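You operate a simulated robot arm through the tools that you are given. There is no shell and no other tool. Be economical: measure what you need, move in short steps, check, and stop when the job is done.

The job below is to be done with a simulated robot arm. You get a single attempt, and the scene is never put back.

TASK
Put things in order on the top of the round table. At the end: the white cloth weight stands on top of the black iron weight; the black ink cartridge (marked "INK 20") from the top of the round table stands on top of the cream crumpled paper; the yellow wax block stands on top of the red can; the blue chart tube (marked "POST") is on the silver round tray; whatever was shut is shut again. Leave all else as you found it, and nothing knocked over. Set down upright: blue chart tube.

The check looks at the end state, three seconds after you hand in, the way a careful person would. Anything else that was tipped, shoved, dropped, spilled or broken makes it a failure. Flat cloth is picked up by pressing the open fingertips on it (5 to 10 N) and closing them slowly along it; thin cloth reads only 2 to 8 mm in the jaws.

THE ROBOT
A 6-joint arm with a two-finger parallel gripper, fixed in place. Base frame: the origin is at the foot of the arm, x ahead of it, y to its left, z up; the work surface is at about z = 0. Units: mm, rad, N and s.
With the tool pointing down near the work surface it reaches from about 140 to 580 mm from the base axis. Its first joint turns from -1.152 to 1.152 rad. Payload 2.1 kg.
The tool frame sits at the grasp point between the pads (the TCP): z along the fingers, y along the line on which they close. The tips reach 30 mm beyond it. Largest opening 94 mm; finger width 28, thickness 10; the body of the gripper, 50 by 96 mm, starts 55 mm behind the TCP.
Orientation is told as [roll, pitch, yaw] about the base's x, y, z axes, in that order, counted from this pose: with the fingers straight down and closing along the base's y, the tool's x points along the base's -x, its y along +y and its z along -z.

THE INTERFACE
- The arm moves only by the tool move_arm. Its argument "motion" is one flat list of numbers, 6 for each row, row after row: the shift along the tool's x, y, z in mm, then the turn, a rotation vector about the tool's x, y, z in rad. In form: [tx, ty, tz, ax, ay, az, tx, ty, tz, ax, ay, az, ...]. A call has 1 to 12 rows; each row is the pose to reach, as a shift and turn from the pose commanded when the call began, along the tool's axes at that moment. "claw" is the opening, from 0 (shut) to 1 (fully open), set as the call begins (left out, the last holds). Rows are played at 5 a second. More than 50 mm and 0.15 rad between two rows, or a gripper value outside its range, and nothing of the call is played. A pose out of reach is approached as far as the arm can. The call stops where the force on the tool passes 40 N (or 10 N more than at its start, if that is more) or the arm is blocked; 0.2 s more then pass. Each finger travels about 72 mm/s and halts on what it meets, pressing with about 31 N; the grip force reading is that of the motor and also rises with nothing between the fingers. The clock runs only during rows and for 0.2 s after the last one: add rows that repeat a pose to give the fingers time. It gives the time, the measured TCP pose, the force on the tool (base axes), the opening and the grip force at its end, in the units of the frame above (readings bear some noise), with the torque about the TCP (base axes, N m) and any sound that the robot's microphone picked up.
- Cameras (640 x 400 px; columns grow to the right, rows downward): "scene" is fixed at [49.7, -378.9, 499.8]; the picture's right is [0.76, -0.65, 0.00], its down [-0.39, -0.45, -0.80] and it looks along [0.52, 0.61, -0.59] (base axes); focal length 253 px, centre (320, 200). "wrist" rides on the gripper at [76, 14, -102] in the tool frame; the picture's right is [-0.18, 0.98, 0.00], its down [-0.75, -0.14, -0.64] and it looks along [-0.63, -0.12, 0.77] (tool axes); focal length 243 px, centre (320, 200). There is no depth. A picture from a camera that has moved, and an enlarged one, comes with that camera's place and axes in the base frame and with its lens. The place of the scene camera against the robot may be out by one fixed shift of up to 25 mm in any direction.
- get_image(camera): a new picture of that camera. No time passes.
- zoom(camera, box): a new picture of the part [left, top, right, bottom] of that camera's present view, enlarged. No time passes.
- hand_in(): hands the job in; it is judged then, once.

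Go step by step. Nothing tells you positions but the pictures and the camera data: compare them with the known pose of the tool, close in by small moves and look again before you grip or let go. The budget is 120 turns and 76 pictures, counting those below and the enlarged ones. Unless the task says otherwise, let go and move clear before handing in, and close with one line.

The tools are called after "Call:" as a command line: name --argument value ..., lists and objects as JSON in quotes. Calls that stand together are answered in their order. move_arm: Moves the arm, as the interface text tells. Its arguments: {"type":"object","properties":{"motion":{"type":"array","items":{"type":"number"}},"claw":{"type":"number"}},"required":["motion"]} The other tools are called the same way: get_image (camera) takes a picture; zoom (camera, box) takes an enlarged picture of a part of a camera's view; hand_in () hands the job in.

At the start:

```text
t: 0.0
position: [273.5, 17.9, 326.9]
tcp_rot: [0.001, 0.0, 0.0]
wrist_force: [0.9, 0.2, 0.2]
ft_torque: [0.0, 0.0, -0.01]
grip_width: 94.1
finger_force: 0.1
```

scene: 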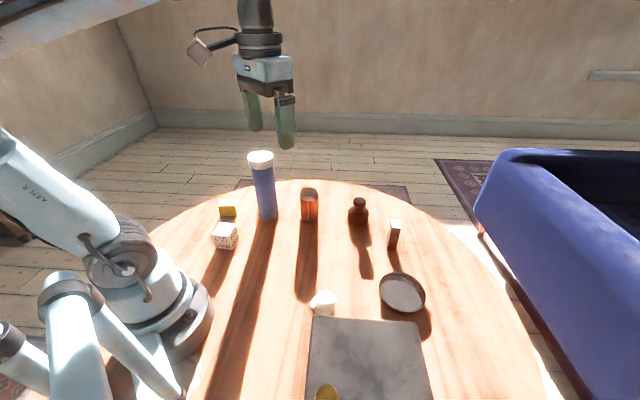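
wrist: 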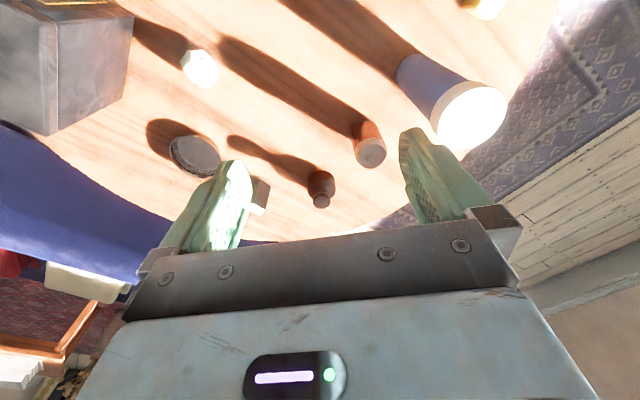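

I see a round table with a tall blue tube, a yellow block, a crumpled thing, an orange can, a dark weight, a small block, a tray, a white object and a grey box. I'll enlarge the view to identify each of them.

Call:
zoom --camera "scene" --box '[190, 140, 350, 260]'

Call:
zoom --camera "scene" --box '[290, 180, 450, 320]'

Call:
zoom --camera "scene" --box '[270, 280, 470, 400]'

```text
3.33 times, centred on (270, 200) of scene
camera zoom: at [49.7, -378.9, 499.8], right [0.76, -0.65, 0.0], down [-0.39, -0.45, -0.8], along [0.52, 0.61, -0.59], focal length 842 px, centre (487, 200)
```

zoom: 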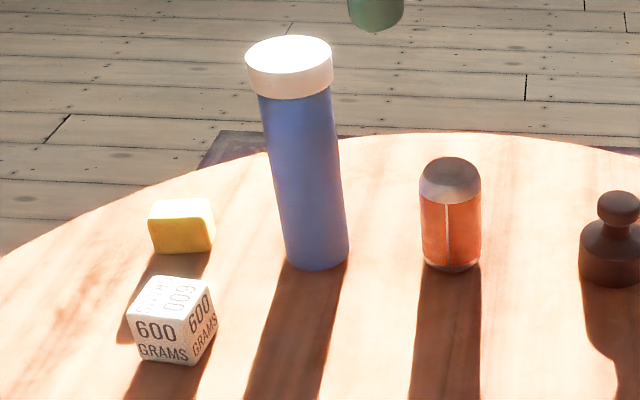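

```text
2.86 times, centred on (370, 250) of scene
camera zoom: at [49.7, -378.9, 499.8], right [0.76, -0.65, 0.0], down [-0.39, -0.45, -0.8], along [0.52, 0.61, -0.59], focal length 722 px, centre (177, 57)
```

zoom: 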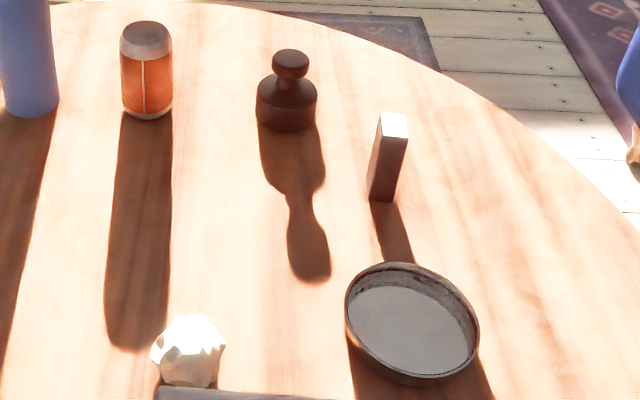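

```text
3.20 times, centred on (370, 340) of scene
camera zoom: at [49.7, -378.9, 499.8], right [0.76, -0.65, 0.0], down [-0.39, -0.45, -0.8], along [0.52, 0.61, -0.59], focal length 809 px, centre (160, -248)
```

zoom: 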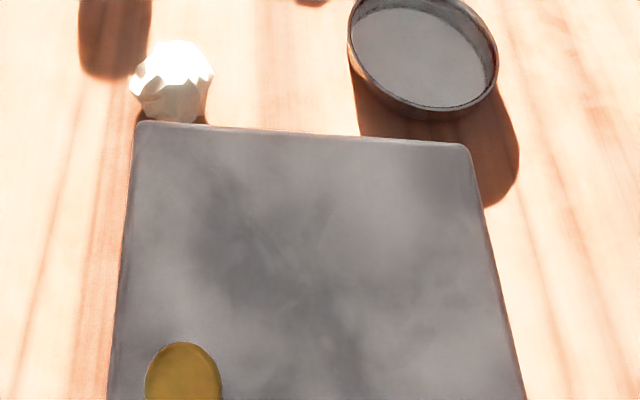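

The dark standing block at about (490,-154) looks like the ink cartridge, and the white "600 GRAMS" cube looks like the cloth weight. I'll move the wrist camera toward the block to check its marking.

Call:
move_arm --motion '[-24, -26, 24, 0, 0, 0, -49, -45, 40, 0, 0, 0, -73, -72, 65, 0, 0, 0, -97, -98, 90, 0, 0, 0, -121, -125, 115, 0, 0, 0, -145, -150, 140, 0, 0, 0, -145, -150, 140, 0, 0, 0]'

Call:
get_image --camera "wrist"

Call:
get_image --camera "scene"

```text
t: 1.6
position: [418.0, -131.9, 185.6]
tcp_rot: [0.0, 0.0, 0.0]
wrist_force: [0.1, -0.2, -0.4]
ft_torque: [0.03, -0.01, 0.01]
grip_width: 94.0
finger_force: 0.0
```

```text
70 pictures are left
camera wrist: at [343.4, -117.3, 288.8], right [0.18, 0.98, 0.0], down [0.75, -0.14, 0.64], along [0.63, -0.12, -0.77], focal length 243 px, centre (320, 200)
```

wrist: 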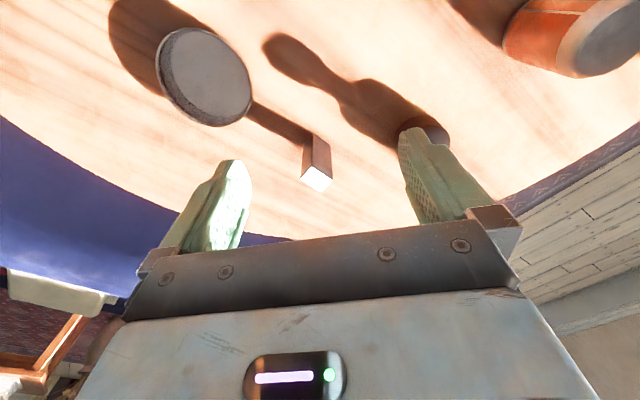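

```text
69 pictures are left
```

scene: 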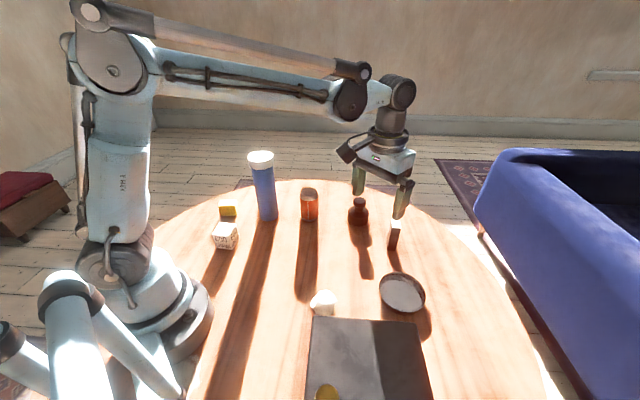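

The block sits right between the fingers in the view. I'll enlarge it for the marking and its exact place.

Call:
zoom --camera "wrist" --box '[260, 100, 380, 200]'

Call:
zoom --camera "scene" --box '[360, 170, 440, 270]'

```text
4.00 times, centred on (320, 150) of wrist
camera zoom: at [343.4, -117.3, 288.8], right [0.18, 0.98, 0.0], down [0.75, -0.14, 0.64], along [0.63, -0.12, -0.77], focal length 970 px, centre (320, 400)
```

zoom: 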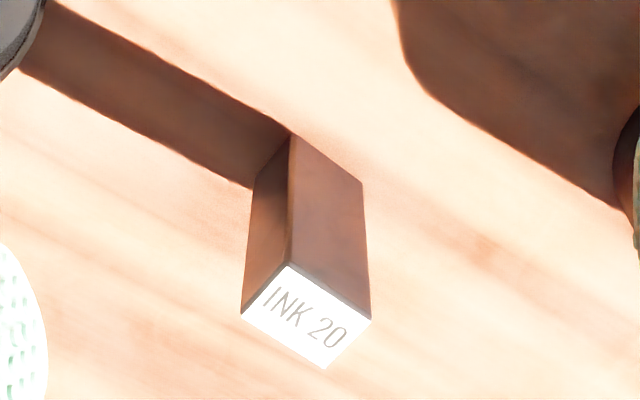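

```text
4.00 times, centred on (400, 220) of scene
camera zoom: at [49.7, -378.9, 499.8], right [0.76, -0.65, 0.0], down [-0.39, -0.45, -0.8], along [0.52, 0.61, -0.59], focal length 1011 px, centre (0, 120)
```

zoom: 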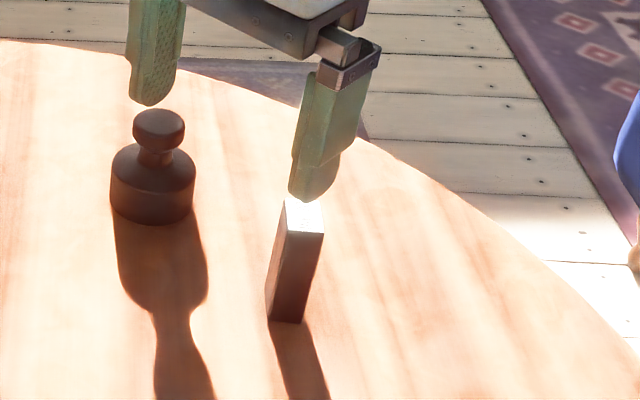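

This is "INK 20", a block about 29×22×77 mm centred near (489,-149) and turned roughly 45°. I'll go above it with the jaws turned to match.

Call:
move_arm --motion '[-12, -3, 4, 0, 0, -0.128, -24, -6, 8, 0, 0, -0.255, -36, -9, 12, 0, 0, -0.383, -48, -12, 16, 0, 0, -0.51, -60, -15, 20, 0, 0, -0.638, -71, -17.5, 26, 0, 0, -0.765, -71, -17.5, 26, 0, 0, -0.765]'

Call:
get_image --camera "wrist"

```text
t: 3.2
position: [489.3, -149.6, 160.4]
tcp_rot: [0.0, -0.002, 0.766]
wrist_force: [0.2, 0.3, -0.4]
ft_torque: [0.01, 0.02, 0.04]
grip_width: 93.8
finger_force: 0.1
```

```text
66 pictures are left
camera wrist: at [426.4, -191.6, 262.8], right [-0.55, 0.84, 0.0], down [0.64, 0.42, 0.64], along [0.54, 0.35, -0.77], focal length 243 px, centre (320, 200)
```

wrist: 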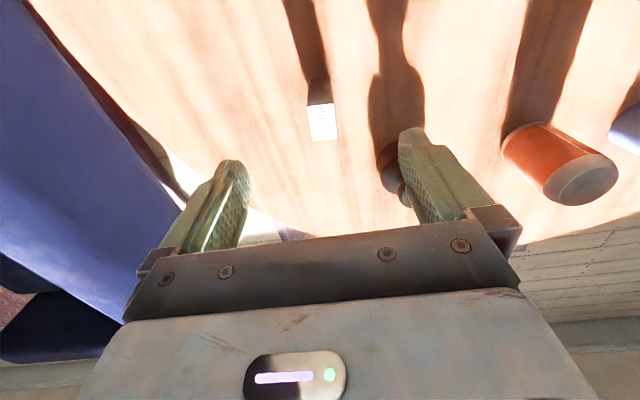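

The cartridge is centred under the jaws. I'll descend to grip height and close.

Call:
move_arm --motion '[0, 0, 36, 0, 0, 0, 0, 0, 72, 0, 0, 0, 0, 0, 108, 0, 0, 0, 0, 0, 108, 0, 0, 0]'

Call:
move_arm --motion '[0, 0, 0, 0, 0, 0, 0, 0, 0, 0, 0, 0, 0, 0, 0, 0, 0, 0, 0, 0, 0, 0, 0, 0]' --claw 0

Call:
get_image --camera "wrist"

```text
t: 4.2
position: [490.7, -149.9, 51.4]
tcp_rot: [0.0, 0.0, 0.766]
wrist_force: [0.1, 0.0, -0.4]
ft_torque: [0.04, -0.01, -0.01]
grip_width: 94.2
finger_force: 0.0
```

```text
t: 5.2
position: [490.5, -150.7, 53.1]
tcp_rot: [-0.001, 0.0, 0.766]
wrist_force: [0.4, -0.1, 0.2]
ft_torque: [-0.01, -0.01, -0.01]
grip_width: 25.7
finger_force: 30.9
```

```text
65 pictures are left
camera wrist: at [426.6, -192.0, 154.9], right [-0.55, 0.84, 0.0], down [0.64, 0.42, 0.64], along [0.54, 0.35, -0.77], focal length 243 px, centre (320, 200)
```

wrist: 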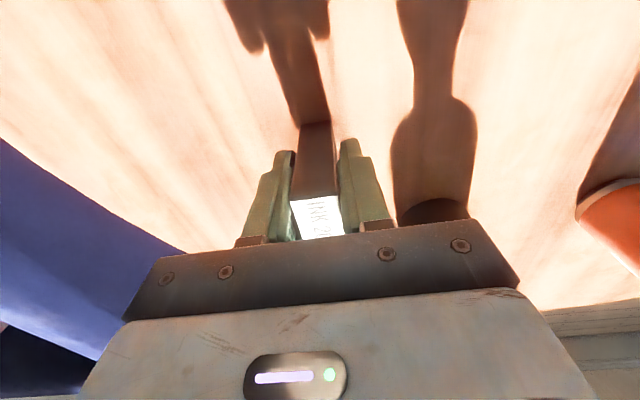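

The cartridge is gripped (25.7 mm). I'll lift it and move back behind the crumpled paper to look at it.

Call:
move_arm --motion '[0, 0, -40, 0, 0, 0, 0, 0, -80, 0, 0, 0, 0, 0, -115, 0, 0, 0, 0, 0, -150, 0, 0, 0, 29.8, 28.7, -150, 0, 0, 0.11, 59.7, 57.4, -150, 0, 0, 0.22, 89.5, 86.1, -150, 0, 0, 0.33, 119.3, 114.9, -150, 0, 0, 0.44, 149.1, 143.6, -150, 0, 0, 0.55, 179, 172.3, -150, 0, 0, 0.66, 208.8, 201, -150, 0, 0, 0.766, 208.8, 201, -150, 0, 0, 0.766]'

Call:
get_image --camera "wrist"

Call:
get_image --camera "scene"

```text
t: 7.8
position: [198.9, -149.4, 201.5]
tcp_rot: [0.0, -0.002, -0.002]
wrist_force: [0.0, -0.4, -0.6]
ft_torque: [0.02, 0.03, 0.03]
grip_width: 25.9
finger_force: 31.4
```

```text
64 pictures are left
camera wrist: at [123.9, -134.3, 304.4], right [0.19, 0.98, 0.0], down [0.75, -0.14, 0.64], along [0.63, -0.12, -0.77], focal length 243 px, centre (320, 200)
```

wrist: 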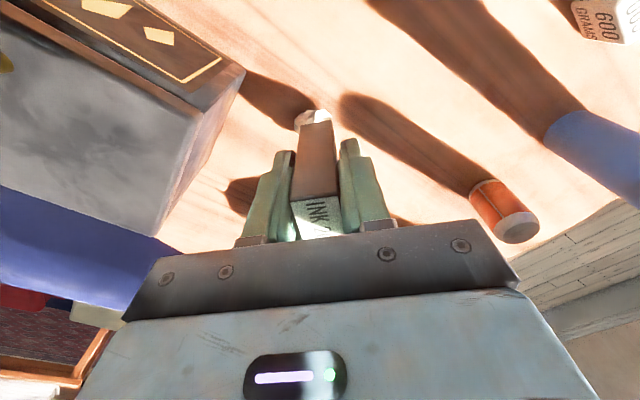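

```text
63 pictures are left
```

scene: 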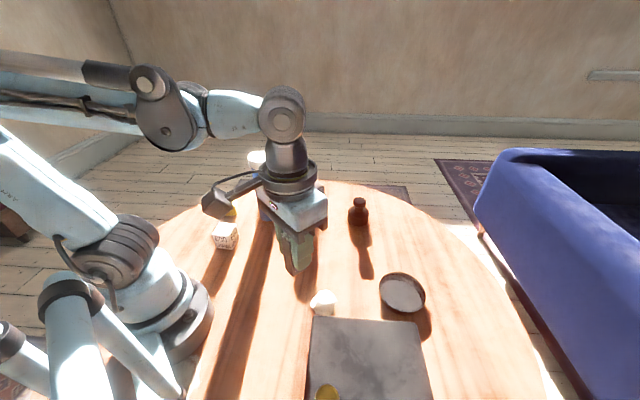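

The held cartridge hides the paper. I'll shift to the left to see the paper clear of it.

Call:
move_arm --motion '[0, 45, 15, 0, 0, 0, 0, 85, 30, 0, 0, 0, 0, 85, 30, 0, 0, 0]'

Call:
zoom --camera "wrist" --box '[180, 80, 300, 180]'

Call:
zoom --camera "scene" --box '[290, 270, 360, 330]'

```text
t: 8.6
position: [199.6, -63.6, 173.2]
tcp_rot: [0.0, 0.001, -0.002]
wrist_force: [-0.1, 0.0, -1.2]
ft_torque: [-0.01, 0.0, 0.0]
grip_width: 25.8
finger_force: 31.5
```

```text
4.00 times, centred on (240, 130) of wrist
camera zoom: at [124.4, -49.0, 274.8], right [0.19, 0.98, 0.0], down [0.75, -0.14, 0.64], along [0.63, -0.12, -0.77], focal length 970 px, centre (640, 480)
```

zoom: 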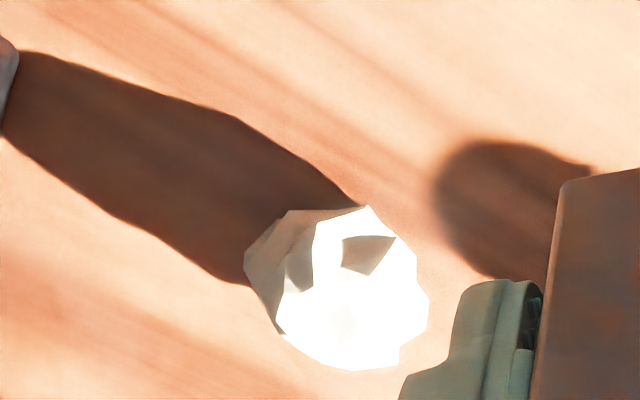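

```text
6.67 times, centred on (325, 300) of scene
camera zoom: at [49.7, -378.9, 499.8], right [0.76, -0.65, 0.0], down [-0.39, -0.45, -0.8], along [0.52, 0.61, -0.59], focal length 1685 px, centre (287, -467)
```

zoom: 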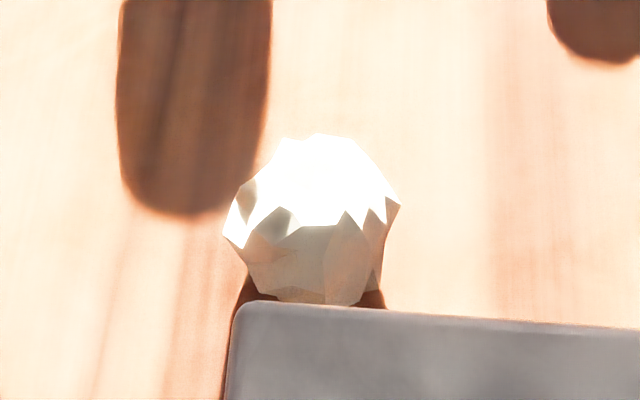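

The paper is a faceted lump, with two views agreeing on a centre of about (244,-160), but sunlight washes out its top. The sun is low from +x,+y, so I'll use the gripper as a shade and look again.

Call:
move_arm --motion '[-40, -2, 25, 0, 0, 0, -80, -3, 50, 0, 0, 0, -121, -4, 78, 0, 0, 0, -121, -4, 78, 0, 0, 0]'

Call:
get_image --camera "wrist"

Call:
zoom --camera "scene" --box '[270, 220, 390, 330]'

```text
t: 9.6
position: [321.1, -67.0, 94.7]
tcp_rot: [0.0, -0.001, 0.0]
wrist_force: [0.8, 0.6, 0.1]
ft_torque: [-0.02, -0.02, -0.01]
grip_width: 25.8
finger_force: 30.9
```

```text
60 pictures are left
camera wrist: at [246.0, -52.7, 196.7], right [0.18, 0.98, 0.0], down [0.75, -0.14, 0.64], along [0.63, -0.12, -0.77], focal length 243 px, centre (320, 200)
```

wrist: 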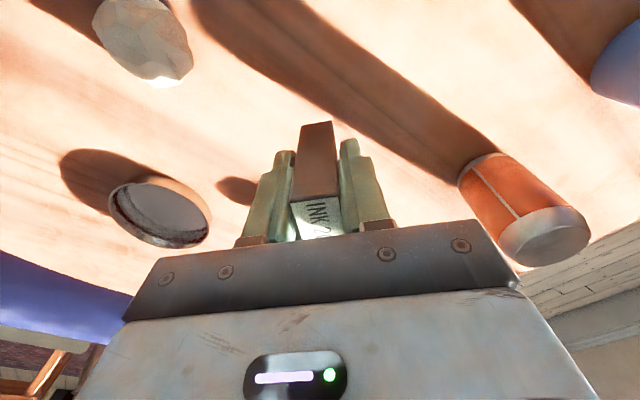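

```text
3.64 times, centred on (330, 275) of scene
camera zoom: at [49.7, -378.9, 499.8], right [0.76, -0.65, 0.0], down [-0.39, -0.45, -0.8], along [0.52, 0.61, -0.59], focal length 919 px, centre (284, -73)
```

zoom: 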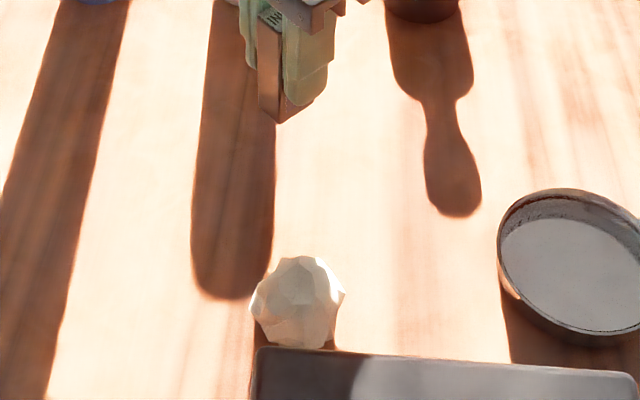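

The shade works and the facets now show. I'll enlarge both views.

Call:
zoom --camera "wrist" --box '[80, 0, 210, 90]'

Call:
zoom --camera "scene" --box '[295, 280, 350, 325]'

```text
4.44 times, centred on (145, 45) of wrist
camera zoom: at [246.0, -52.7, 196.7], right [0.18, 0.98, 0.0], down [0.75, -0.14, 0.64], along [0.63, -0.12, -0.77], focal length 1078 px, centre (1098, 889)
```

zoom: 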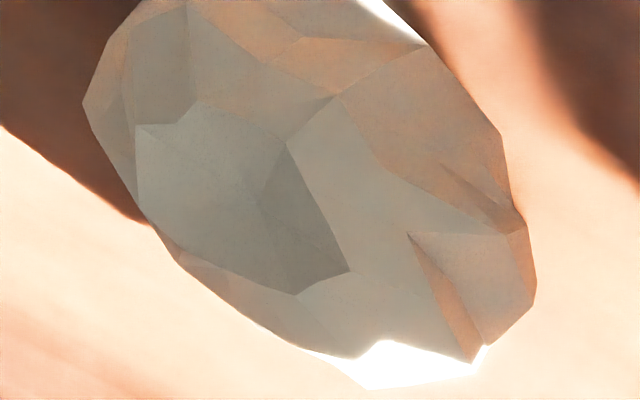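

```text
8.89 times, centred on (322, 302) of scene
camera zoom: at [49.7, -378.9, 499.8], right [0.76, -0.65, 0.0], down [-0.39, -0.45, -0.8], along [0.52, 0.61, -0.59], focal length 2247 px, centre (298, -711)
```

zoom: 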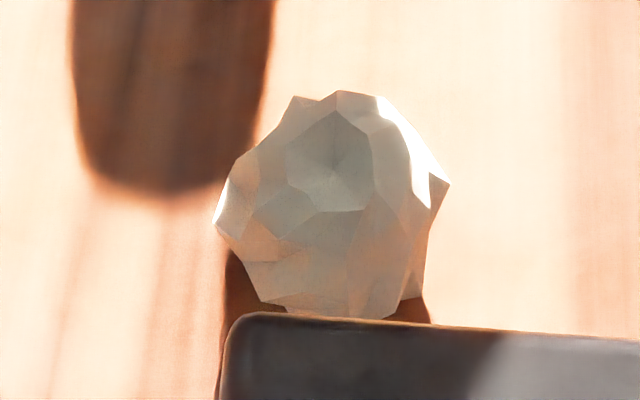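

The lump has a roughly flat plateau of about 20×26 mm, centred near (246.5,-161.5) at a height of about 38. I'll carry the cartridge above it, keeping the jaws clear of the grey chest.

Call:
move_arm --motion '[0, 0, -45, 0, 0, 0, 25, -31, -55, 0, 0, 0, 50, -63, -55, 0, 0, 0, 74.6, -94.5, -55, 0, 0, 0, 74.6, -94.5, -35, 0, 0, 0, 74.6, -94.5, -20, 0, 0, 0, 74.6, -94.5, -20, 0, 0, 0]'

Call:
zoom --camera "scene" --box '[270, 220, 370, 330]'

Call:
zoom --camera "wrist" --box '[220, 60, 420, 240]'

```text
t: 11.2
position: [246.2, -164.0, 113.0]
tcp_rot: [0.0, -0.001, -0.001]
wrist_force: [-0.7, -0.3, -0.5]
ft_torque: [0.0, 0.02, -0.01]
grip_width: 25.8
finger_force: 30.7
```

```text
3.64 times, centred on (320, 275) of scene
camera zoom: at [49.7, -378.9, 499.8], right [0.76, -0.65, 0.0], down [-0.39, -0.45, -0.8], along [0.52, 0.61, -0.59], focal length 919 px, centre (320, -73)
```

zoom: 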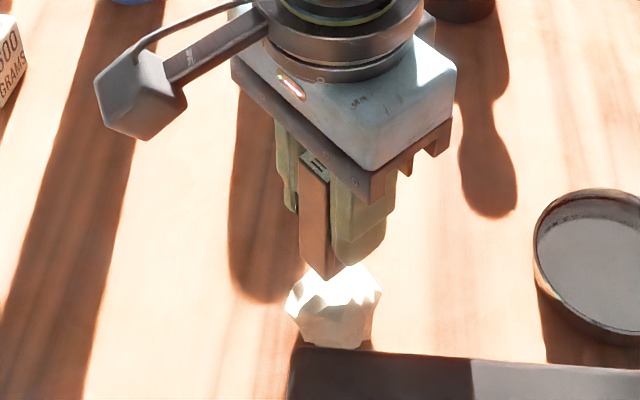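

```text
2.22 times, centred on (320, 150) of wrist
camera zoom: at [171.3, -148.3, 216.5], right [0.18, 0.98, 0.0], down [0.75, -0.14, 0.64], along [0.63, -0.12, -0.77], focal length 539 px, centre (320, 311)
```

zoom: 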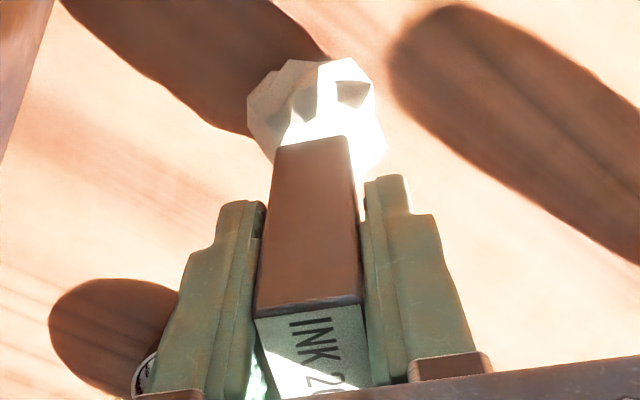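

The cartridge is nearly above the plateau, so I'll correct by 1–2 mm and lower gently, watching the force.

Call:
move_arm --motion '[-1, 1.5, 10, 0, 0, 0, -1, 1.5, 17, 0, 0, 0, -1, 1.5, 17, 0, 0, 0]'

Call:
zoom --camera "scene" --box '[280, 240, 360, 330]'

```text
t: 12.0
position: [247.4, -162.0, 97.0]
tcp_rot: [0.001, 0.0, 0.0]
wrist_force: [0.5, 0.6, -0.6]
ft_torque: [-0.01, 0.04, -0.01]
grip_width: 25.5
finger_force: 31.5
```

```text
4.44 times, centred on (320, 285) of scene
camera zoom: at [49.7, -378.9, 499.8], right [0.76, -0.65, 0.0], down [-0.39, -0.45, -0.8], along [0.52, 0.61, -0.59], focal length 1123 px, centre (320, -178)
```

zoom: 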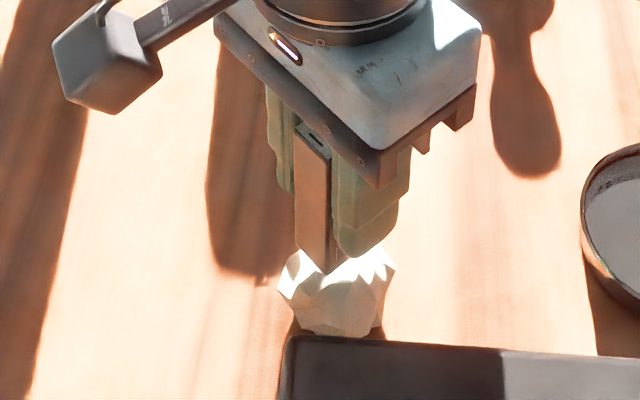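

It's close to touching now. I'll go down 2 mm at a time.

Call:
move_arm --motion '[0, 0, 1, 0, 0, 0, 0, 0, 2, 0, 0, 0, 0, 0, 2, 0, 0, 0]'

Call:
move_arm --motion '[0, 0, 1, 0, 0, 0, 0, 0, 2, 0, 0, 0, 0, 0, 2, 0, 0, 0]'

```text
t: 12.8
position: [247.3, -161.3, 95.3]
tcp_rot: [0.001, 0.0, -0.003]
wrist_force: [0.5, 0.6, 0.1]
ft_torque: [0.01, -0.02, -0.01]
grip_width: 25.5
finger_force: 31.0
```

```text
t: 13.6
position: [247.9, -160.9, 93.9]
tcp_rot: [0.0, 0.0, 0.0]
wrist_force: [0.5, -0.1, -1.2]
ft_torque: [0.02, 0.0, -0.05]
grip_width: 25.8
finger_force: 30.6
```

Call:
move_arm --motion '[0, 0, 1, 0, 0, 0, 0, 0, 2, 0, 0, 0, 0, 0, 2, 0, 0, 0]'

Call:
zoom --camera "scene" --box '[290, 250, 350, 320]'

Call:
zoom --camera "wrist" --box '[260, 80, 380, 200]'

```text
t: 14.4
position: [247.7, -162.1, 90.7]
tcp_rot: [0.001, 0.0, 0.0]
wrist_force: [-0.8, -0.2, -0.5]
ft_torque: [-0.02, 0.01, 0.01]
grip_width: 25.7
finger_force: 30.5
```

```text
5.71 times, centred on (320, 285) of scene
camera zoom: at [49.7, -378.9, 499.8], right [0.76, -0.65, 0.0], down [-0.39, -0.45, -0.8], along [0.52, 0.61, -0.59], focal length 1444 px, centre (320, -286)
```

zoom: 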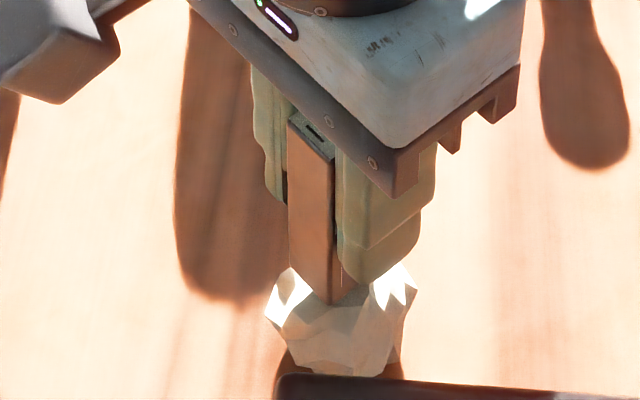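

```text
3.33 times, centred on (320, 140) of wrist
camera zoom: at [172.5, -146.8, 193.7], right [0.18, 0.98, 0.0], down [0.75, -0.14, 0.64], along [0.63, -0.12, -0.77], focal length 809 px, centre (320, 400)
```

zoom: 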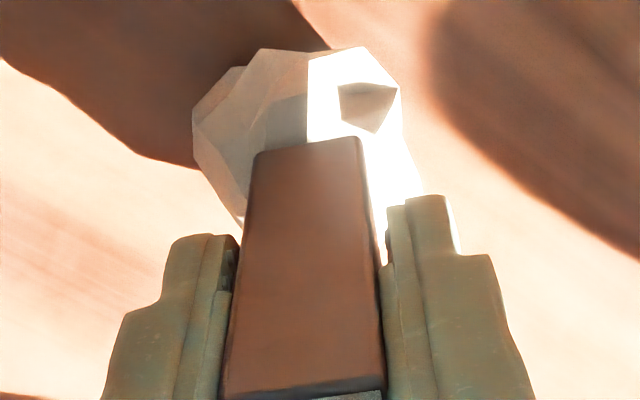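

Still no contact force, but the alignment looks good in both views. I'll keep going down.

Call:
move_arm --motion '[0, 0, 1, 0, 0, 0, 0, 0, 2, 0, 0, 0, 0, 0, 2, 0, 0, 0]'

Call:
move_arm --motion '[0, 0, 0.8, 0, 0, 0, 0, 0, 1.5, 0, 0, 0, 0, 0, 1.5, 0, 0, 0]'

```text
t: 15.2
position: [246.4, -161.3, 89.2]
tcp_rot: [0.001, -0.001, 0.0]
wrist_force: [-0.5, -0.7, 0.3]
ft_torque: [0.01, -0.03, 0.02]
grip_width: 25.7
finger_force: 31.5
```

```text
t: 16.0
position: [247.9, -160.3, 87.7]
tcp_rot: [-0.001, -0.001, -0.001]
wrist_force: [-0.1, 0.1, 3.1]
ft_torque: [-0.02, 0.0, -0.01]
grip_width: 25.6
finger_force: 30.7
```

First contact reads 3 N with hardly any torque. I'll press about 1 mm more to check that the support is even.

Call:
move_arm --motion '[0, 0, 0.8, 0, 0, 0, 0, 0, 0.8, 0, 0, 0]'

```text
t: 16.6
position: [247.6, -159.8, 87.9]
tcp_rot: [-0.001, -0.002, 0.001]
wrist_force: [-1.2, 0.1, 12.6]
ft_torque: [0.02, 0.04, -0.01]
grip_width: 25.8
finger_force: 31.4
```

The centre of pressure is within about 3 mm of the middle, so the seat is good. I'll ease off and open the jaws just slightly, leaving the fingers as a guard.

Call:
move_arm --motion '[0, 0, -0.7, 0, 0, 0, 0, 0, -0.7, 0, 0, 0]'

Call:
move_arm --motion '[0, 0, 0, 0, 0, 0, 0, 0, 0, 0, 0, 0, 0, 0, 0, 0, 0, 0, 0, 0, 0, 0, 0, 0]' --claw 0.33

Call:
zoom --camera "scene" --box '[290, 250, 350, 320]'

Call:
zoom --camera "wrist" --box '[260, 80, 380, 240]'

```text
t: 17.2
position: [248.3, -161.7, 87.6]
tcp_rot: [0.0, -0.002, 0.002]
wrist_force: [0.4, -0.4, 1.4]
ft_torque: [-0.02, -0.04, 0.02]
grip_width: 25.5
finger_force: 31.3
```

```text
t: 18.2
position: [247.7, -160.8, 88.2]
tcp_rot: [0.0, 0.0, 0.0]
wrist_force: [0.0, -0.4, -0.5]
ft_torque: [-0.02, 0.05, -0.01]
grip_width: 30.9
finger_force: 0.0
```

```text
5.71 times, centred on (320, 285) of scene
camera zoom: at [49.7, -378.9, 499.8], right [0.76, -0.65, 0.0], down [-0.39, -0.45, -0.8], along [0.52, 0.61, -0.59], focal length 1444 px, centre (320, -286)
```

zoom: 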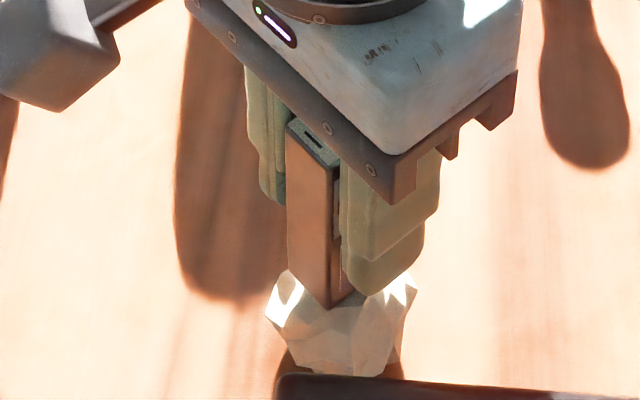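

```text
2.50 times, centred on (320, 160) of wrist
camera zoom: at [172.5, -146.2, 190.2], right [0.18, 0.98, 0.0], down [0.75, -0.14, 0.64], along [0.63, -0.12, -0.77], focal length 606 px, centre (320, 300)
```

zoom: 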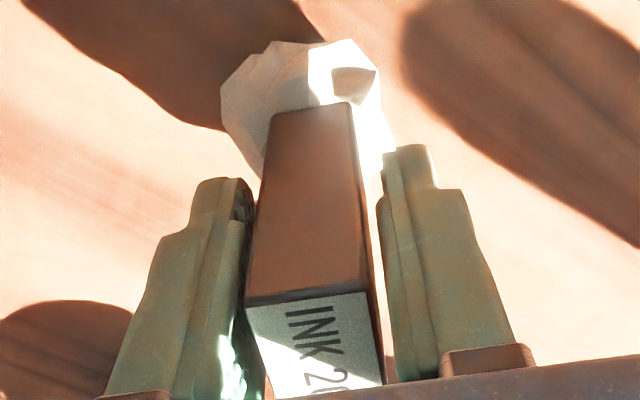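

The cartridge looks steady. I'll open a little more and look for any lean.

Call:
move_arm --motion '[0, 0, 0, 0, 0, 0, 0, 0, 0, 0, 0, 0, 0, 0, 0, 0, 0, 0, 0, 0, 0, 0, 0, 0, 0, 0, 0, 0, 0, 0, 0, 0, 0, 0, 0, 0]' --claw 0.4

Call:
zoom --camera "wrist" --box '[260, 80, 380, 240]'

```text
t: 19.6
position: [248.0, -161.0, 87.5]
tcp_rot: [0.0, 0.001, 0.0]
wrist_force: [0.3, -0.6, -0.1]
ft_torque: [0.02, 0.01, 0.01]
grip_width: 37.7
finger_force: 0.0
```

```text
2.50 times, centred on (320, 160) of wrist
camera zoom: at [172.5, -146.2, 190.2], right [0.18, 0.98, 0.0], down [0.75, -0.14, 0.64], along [0.63, -0.12, -0.77], focal length 606 px, centre (320, 300)
```

zoom: 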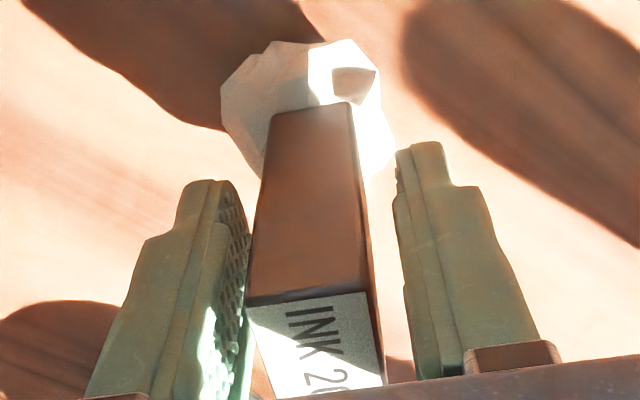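

It stands freely and hasn't moved. I'll open a bit more and rise straight up.

Call:
move_arm --motion '[0, 0, 0, 0, 0, 0, 0, 0, 0, 0, 0, 0, 0, 0, -20, 0, 0, 0, 0, 0, -45, 0, 0, 0, 0, 0, -80, 0, 0, 0, 0, 0, -120, 0, 0, 0, 0, 0, -160, 0, 0, 0]' --claw 0.5

Call:
get_image --camera "scene"

```text
t: 21.2
position: [248.8, -161.7, 249.8]
tcp_rot: [0.001, 0.0, 0.0]
wrist_force: [0.1, 0.8, -0.2]
ft_torque: [0.02, 0.01, -0.02]
grip_width: 46.9
finger_force: 0.1
```

```text
48 pictures are left
```

scene: 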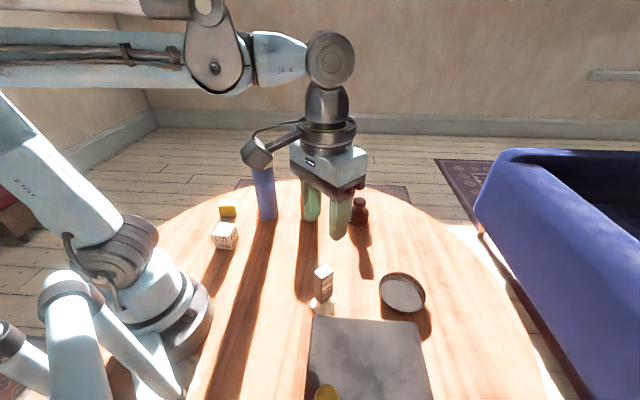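

The cartridge stands on the paper. Next is the cloth weight cube near (173,162), so I'll go above it at a safe height.

Call:
move_arm --motion '[8, 36, 0, 0, 0, 0, 16, 72, 0, 0, 0, 0, 24, 108, 0, 0, 0, 0, 32, 144, 0, 0, 0, 0, 40, 180, 0, 0, 0, 0, 48, 216, 0, 0, 0, 0, 56, 252, 0, 0, 0, 0, 64, 288, 0, 0, 0, 0, 72, 312, 25, 0, 0, 0, 76, 320, 60, 0, 0, 0, 76, 324, 80, 0, 0, 0, 76, 324, 80, 0, 0, 0]' --claw 1

Call:
get_image --camera "wrist"

```text
t: 23.8
position: [170.7, 163.7, 167.0]
tcp_rot: [-0.001, -0.001, -0.001]
wrist_force: [0.8, -0.2, -0.9]
ft_torque: [-0.01, -0.02, -0.01]
grip_width: 94.2
finger_force: 0.1
```

```text
47 pictures are left
camera wrist: at [96.0, 177.6, 269.1], right [0.18, 0.98, 0.0], down [0.75, -0.14, 0.64], along [0.63, -0.12, -0.77], focal length 243 px, centre (320, 200)
```

wrist: 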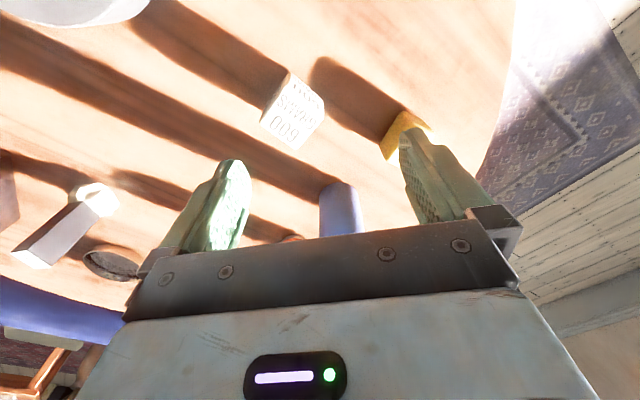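

Call:
zoom --camera "wrist" --box '[240, 50, 360, 160]'

Call:
zoom --camera "wrist" --box '[340, 80, 460, 180]'

```text
3.64 times, centred on (300, 105) of wrist
camera zoom: at [96.0, 177.6, 269.1], right [0.18, 0.98, 0.0], down [0.75, -0.14, 0.64], along [0.63, -0.12, -0.77], focal length 882 px, centre (393, 546)
```

zoom: 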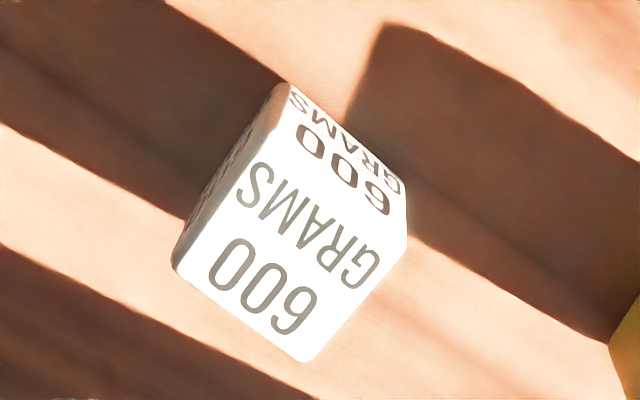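

```text
4.00 times, centred on (400, 130) of wrist
camera zoom: at [96.0, 177.6, 269.1], right [0.18, 0.98, 0.0], down [0.75, -0.14, 0.64], along [0.63, -0.12, -0.77], focal length 970 px, centre (0, 480)
```

zoom: 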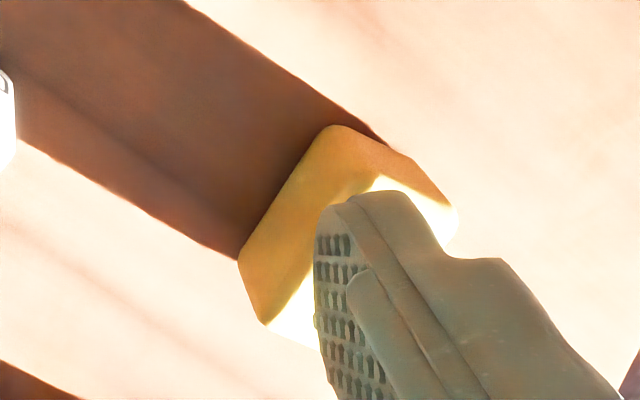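

The cloth weight is a 44 mm cube centred near (178.5,134.5), turned about 0.70 rad. I'll align the jaws above it and check.

Call:
move_arm --motion '[-2, -7, 10, 0, 0, -0.14, -4, -14, 20, 0, 0, -0.28, -6, -21, 30, 0, 0, -0.42, -7, -25, 45, 0, 0, -0.56, -7.8, -29.2, 57, 0, 0, -0.7, -7.8, -29.2, 57, 0, 0, -0.7]'

Call:
get_image --camera "wrist"

```text
t: 25.2
position: [178.9, 134.3, 111.1]
tcp_rot: [-0.002, -0.002, 0.702]
wrist_force: [0.3, 0.1, 0.3]
ft_torque: [0.0, -0.02, 0.0]
grip_width: 94.0
finger_force: 0.0
```

```text
44 pictures are left
camera wrist: at [112.9, 95.9, 212.8], right [-0.49, 0.87, 0.0], down [0.67, 0.38, 0.64], along [0.56, 0.32, -0.77], focal length 243 px, centre (320, 200)
```

wrist: 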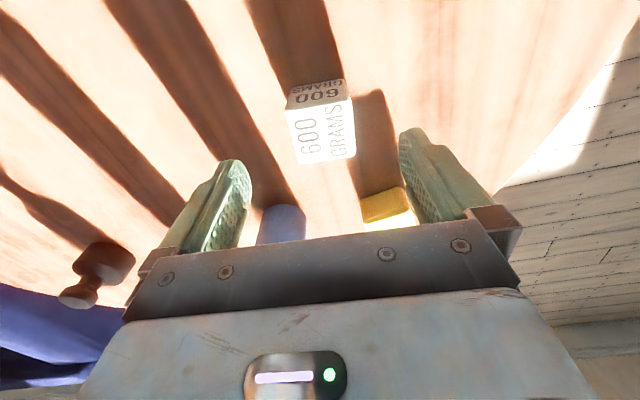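

Well aligned. I'll descend to grip height and close.

Call:
move_arm --motion '[0, 0, 35, 0, 0, 0, 0, 0, 65, 0, 0, 0, 0, 0, 75, 0, 0, 0, 0, 0, 75, 0, 0, 0]'

Call:
move_arm --motion '[0, 0, 0, 0, 0, 0, 0, 0, 0, 0, 0, 0, 0, 0, 0, 0, 0, 0, 0, 0, 0, 0, 0, 0]' --claw 0

```text
t: 26.2
position: [180.2, 133.1, 37.5]
tcp_rot: [0.001, 0.001, 0.7]
wrist_force: [0.1, 0.2, 0.1]
ft_torque: [0.01, 0.01, 0.01]
grip_width: 93.8
finger_force: 0.1
```

```text
t: 27.2
position: [179.5, 134.2, 35.4]
tcp_rot: [0.001, 0.001, 0.7]
wrist_force: [-0.2, 0.5, 0.1]
ft_torque: [0.01, 0.0, -0.02]
grip_width: 50.1
finger_force: 30.9
```

The cube is held. I'll lift it and carry it to a spot beside the iron weight, passing clear of the tube, to measure the knob.

Call:
move_arm --motion '[0, 0, -50, 0, 0, 0, 0, 0, -100, 0, 0, 0, 0, 0, -150, 0, 0, 0, -7.2, -41.5, -152, 0, 0, 0.08, -14.4, -83, -152, 0, 0, 0.16, -21.6, -124.5, -152, 0, 0, 0.24, -28.8, -166, -152, 0, 0, 0.32, -36, -207.5, -152, 0, 0, 0.4, -43.2, -249, -152, 0, 0, 0.48, -50.4, -290.5, -152, 0, 0, 0.56, -57.6, -332, -152, 0, 0, 0.64, -64.7, -373.4, -152, 0, 0, 0.7]'

Call:
get_image --camera "wrist"

```text
t: 29.8
position: [469.4, -109.7, 187.1]
tcp_rot: [-0.001, 0.0, -0.002]
wrist_force: [-0.1, -0.1, -3.8]
ft_torque: [0.0, -0.04, 0.0]
grip_width: 50.1
finger_force: 31.1
```

```text
43 pictures are left
camera wrist: at [394.3, -95.3, 289.9], right [0.19, 0.98, 0.0], down [0.75, -0.14, 0.64], along [0.63, -0.12, -0.77], focal length 243 px, centre (320, 200)
```

wrist: 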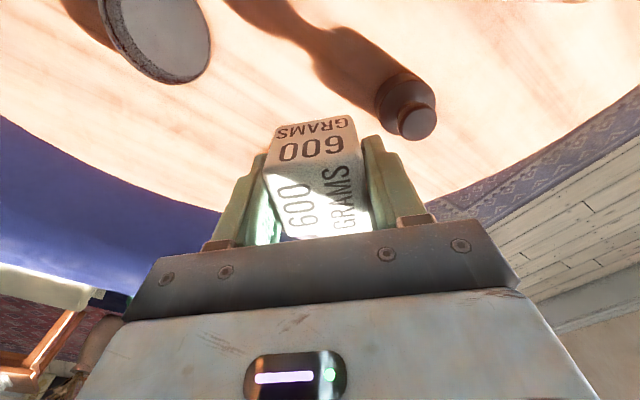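

Call:
zoom --camera "wrist" --box '[350, 50, 460, 160]'

Call:
zoom --camera "scene" --box '[330, 140, 440, 240]'

Call:
zoom --camera "wrist" --box '[240, 90, 400, 250]'

```text
3.64 times, centred on (405, 105) of wrist
camera zoom: at [394.3, -95.3, 289.9], right [0.19, 0.98, 0.0], down [0.75, -0.14, 0.64], along [0.63, -0.12, -0.77], focal length 882 px, centre (11, 546)
```

zoom: 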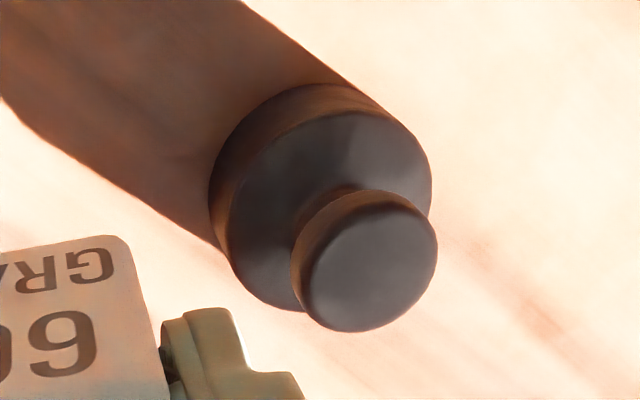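

```text
4.00 times, centred on (385, 190) of scene
camera zoom: at [49.7, -378.9, 499.8], right [0.76, -0.65, 0.0], down [-0.39, -0.45, -0.8], along [0.52, 0.61, -0.59], focal length 1011 px, centre (60, 240)
```

zoom: 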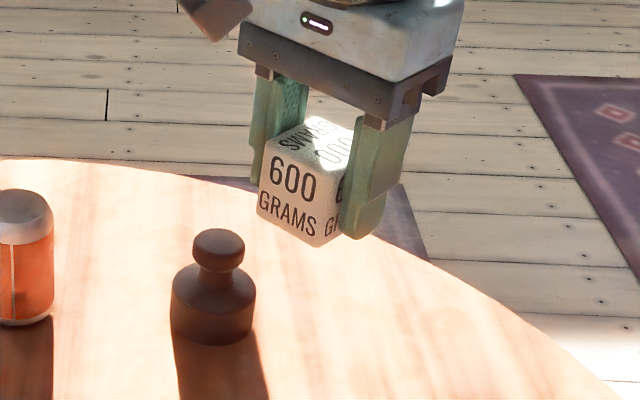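

```text
2.50 times, centred on (320, 170) of wrist
camera zoom: at [394.3, -95.3, 289.9], right [0.19, 0.98, 0.0], down [0.75, -0.14, 0.64], along [0.63, -0.12, -0.77], focal length 606 px, centre (320, 275)
```

zoom: 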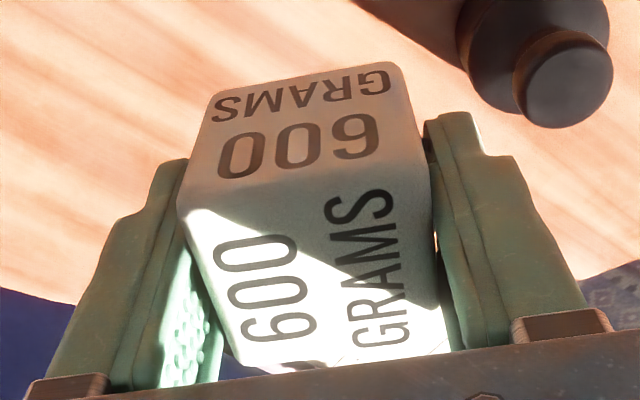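

The knob axis is around (496,-25) and its top is at z ≈ 70–82. I'll move over it at this height for a second line of sight.

Call:
move_arm --motion '[-13, 42, 0, 0, 0, 0, -26.6, 84.7, 0, 0, 0, 0, -26.6, 84.7, 0, 0, 0, 0]'

Call:
zoom --camera "wrist" --box '[240, 40, 400, 160]'

Call:
zoom --camera "scene" --box '[310, 120, 410, 240]'

```text
t: 30.6
position: [495.9, -26.1, 187.4]
tcp_rot: [-0.001, 0.001, -0.002]
wrist_force: [0.4, -1.0, -3.7]
ft_torque: [0.0, -0.01, 0.06]
grip_width: 50.3
finger_force: 31.1
```

```text
3.33 times, centred on (320, 100) of wrist
camera zoom: at [421.4, -10.9, 289.9], right [0.18, 0.98, 0.0], down [0.75, -0.14, 0.64], along [0.63, -0.12, -0.77], focal length 809 px, centre (320, 533)
```

zoom: 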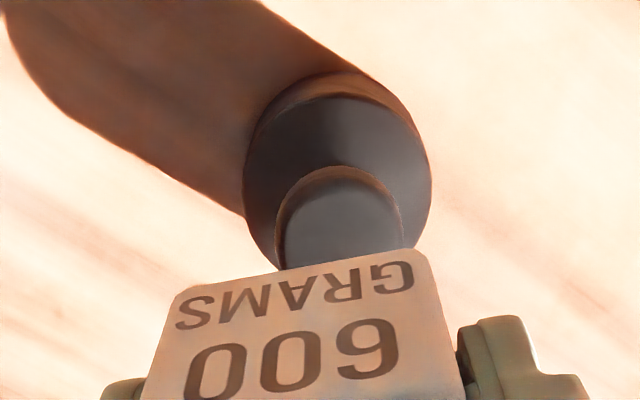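

```text
3.33 times, centred on (360, 180) of scene
camera zoom: at [49.8, -378.9, 499.8], right [0.76, -0.65, 0.0], down [-0.39, -0.45, -0.8], along [0.52, 0.61, -0.59], focal length 842 px, centre (187, 267)
```

zoom: 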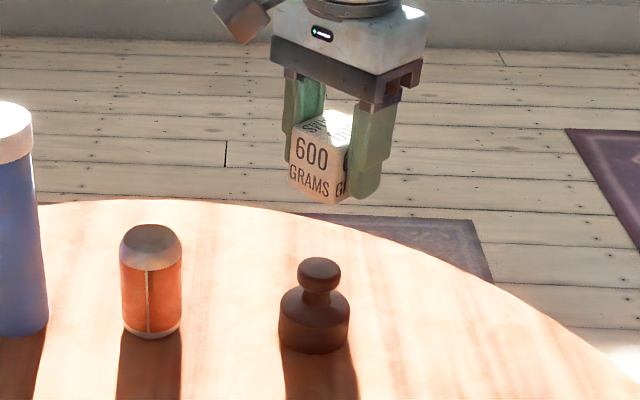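

Two wrist rays now meet well: the knob axis is at (502.5,-20.5) and its top at about z = 65. I'll shift by (+5.6,+4.6) and descend until just above it.

Call:
move_arm --motion '[-5.6, 4.6, 20, 0, 0, 0, -5.6, 4.6, 45, 0, 0, 0, -5.6, 4.6, 62, 0, 0, 0, -5.6, 4.6, 62, 0, 0, 0]'

Call:
zoom --camera "scene" --box '[310, 140, 410, 240]'

Call:
zoom --camera "wrist" --box '[240, 40, 400, 200]'

```text
t: 31.6
position: [502.1, -20.6, 125.7]
tcp_rot: [0.0, 0.001, 0.001]
wrist_force: [0.0, 0.1, -4.2]
ft_torque: [-0.04, 0.02, -0.01]
grip_width: 50.2
finger_force: 31.3
```

```text
4.00 times, centred on (360, 190) of scene
camera zoom: at [49.7, -378.9, 499.8], right [0.76, -0.65, 0.0], down [-0.39, -0.45, -0.8], along [0.52, 0.61, -0.59], focal length 1011 px, centre (160, 240)
```

zoom: 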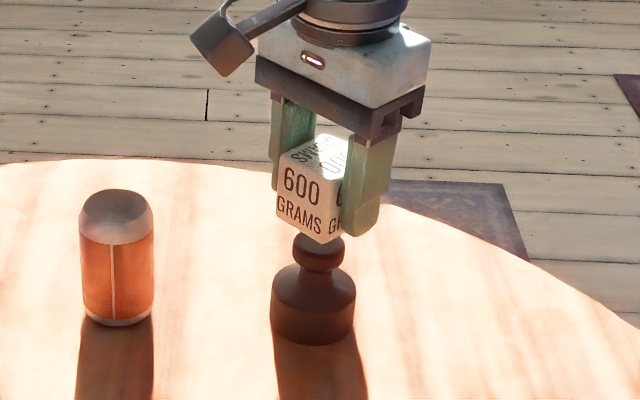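

```text
2.50 times, centred on (320, 120) of wrist
camera zoom: at [426.1, -6.7, 227.3], right [0.18, 0.98, 0.0], down [0.75, -0.14, 0.64], along [0.63, -0.12, -0.77], focal length 606 px, centre (320, 400)
```

zoom: 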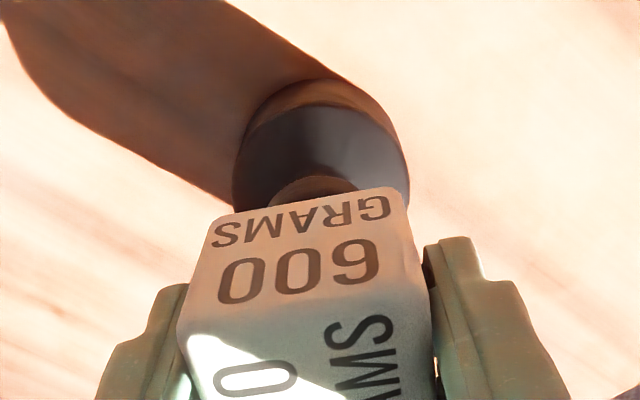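

The cube is aligned over the knob in both views. I'll lower in small steps and watch the force.

Call:
move_arm --motion '[0, 0, 3, 0, 0, 0, 0, 0, 6, 0, 0, 0, 0, 0, 8, 0, 0, 0, 0, 0, 10, 0, 0, 0, 0, 0, 10, 0, 0, 0]'

Call:
zoom --camera "scene" --box '[330, 160, 390, 230]'

```text
t: 32.8
position: [501.5, -21.9, 116.2]
tcp_rot: [0.002, 0.002, 0.0]
wrist_force: [0.5, -0.2, -3.8]
ft_torque: [-0.06, -0.02, 0.0]
grip_width: 50.3
finger_force: 30.8
```

```text
5.71 times, centred on (360, 195) of scene
camera zoom: at [49.7, -378.9, 499.8], right [0.76, -0.65, 0.0], down [-0.39, -0.45, -0.8], along [0.52, 0.61, -0.59], focal length 1444 px, centre (91, 229)
```

zoom: 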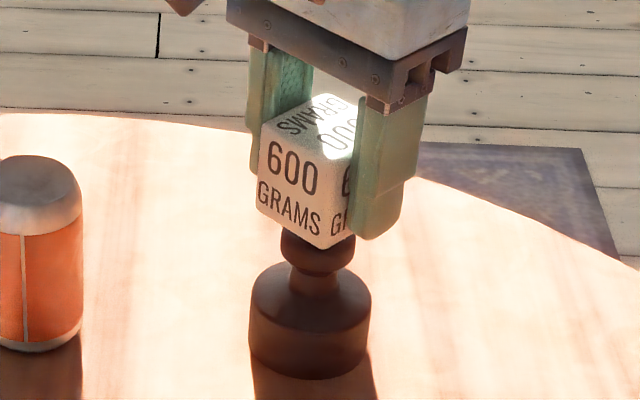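

Call:
move_arm --motion '[0, 0, 1.5, 0, 0, 0, 0, 0, 3, 0, 0, 0, 0, 0, 3, 0, 0, 0]'

Call:
move_arm --motion '[0, 0, 1, 0, 0, 0, 0, 0, 2, 0, 0, 0, 0, 0, 2, 0, 0, 0]'

Call:
move_arm --motion '[0, 0, 1, 0, 0, 0, 0, 0, 2, 0, 0, 0, 0, 0, 2, 0, 0, 0]'

```text
t: 33.6
position: [501.9, -21.6, 113.1]
tcp_rot: [0.001, 0.002, 0.0]
wrist_force: [0.5, 0.0, -3.2]
ft_torque: [-0.02, -0.01, 0.0]
grip_width: 50.1
finger_force: 31.4
```

```text
t: 34.4
position: [501.4, -21.3, 110.6]
tcp_rot: [-0.001, 0.001, 0.0]
wrist_force: [1.5, -0.1, -4.4]
ft_torque: [-0.02, 0.01, 0.0]
grip_width: 50.2
finger_force: 31.0
```

```text
t: 35.2
position: [500.8, -21.0, 109.5]
tcp_rot: [-0.001, 0.001, 0.0]
wrist_force: [-0.1, 1.3, -2.9]
ft_torque: [-0.02, -0.02, 0.02]
grip_width: 50.3
finger_force: 30.4
```

Call:
move_arm --motion '[0, 0, 1, 0, 0, 0, 0, 0, 2, 0, 0, 0, 0, 0, 2, 0, 0, 0]'

Call:
move_arm --motion '[0, 0, 1, 0, 0, 0, 0, 0, 1.5, 0, 0, 0, 0, 0, 1.5, 0, 0, 0]'

Call:
zoom --camera "scene" --box '[330, 160, 390, 230]'

```text
t: 36.0
position: [501.2, -21.3, 108.1]
tcp_rot: [0.001, 0.001, 0.001]
wrist_force: [-0.2, 1.1, -5.2]
ft_torque: [0.02, -0.03, -0.01]
grip_width: 50.1
finger_force: 31.1
```

```text
t: 36.8
position: [499.9, -21.3, 105.5]
tcp_rot: [-0.001, -0.003, 0.0]
wrist_force: [-0.2, 0.7, 8.6]
ft_torque: [-0.04, 0.01, -0.06]
grip_width: 50.3
finger_force: 31.2
```

```text
5.71 times, centred on (360, 195) of scene
camera zoom: at [49.7, -378.9, 499.8], right [0.76, -0.65, 0.0], down [-0.39, -0.45, -0.8], along [0.52, 0.61, -0.59], focal length 1444 px, centre (91, 229)
```

zoom: 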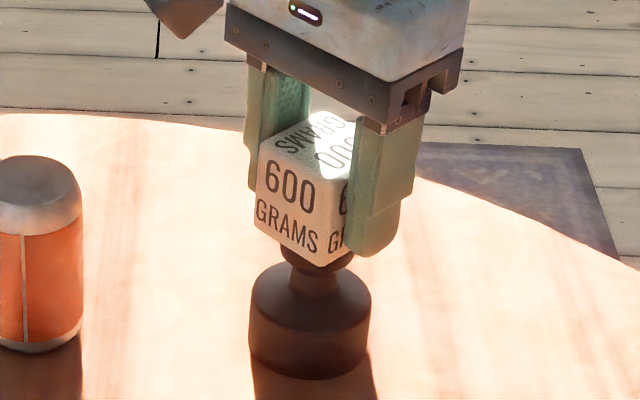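

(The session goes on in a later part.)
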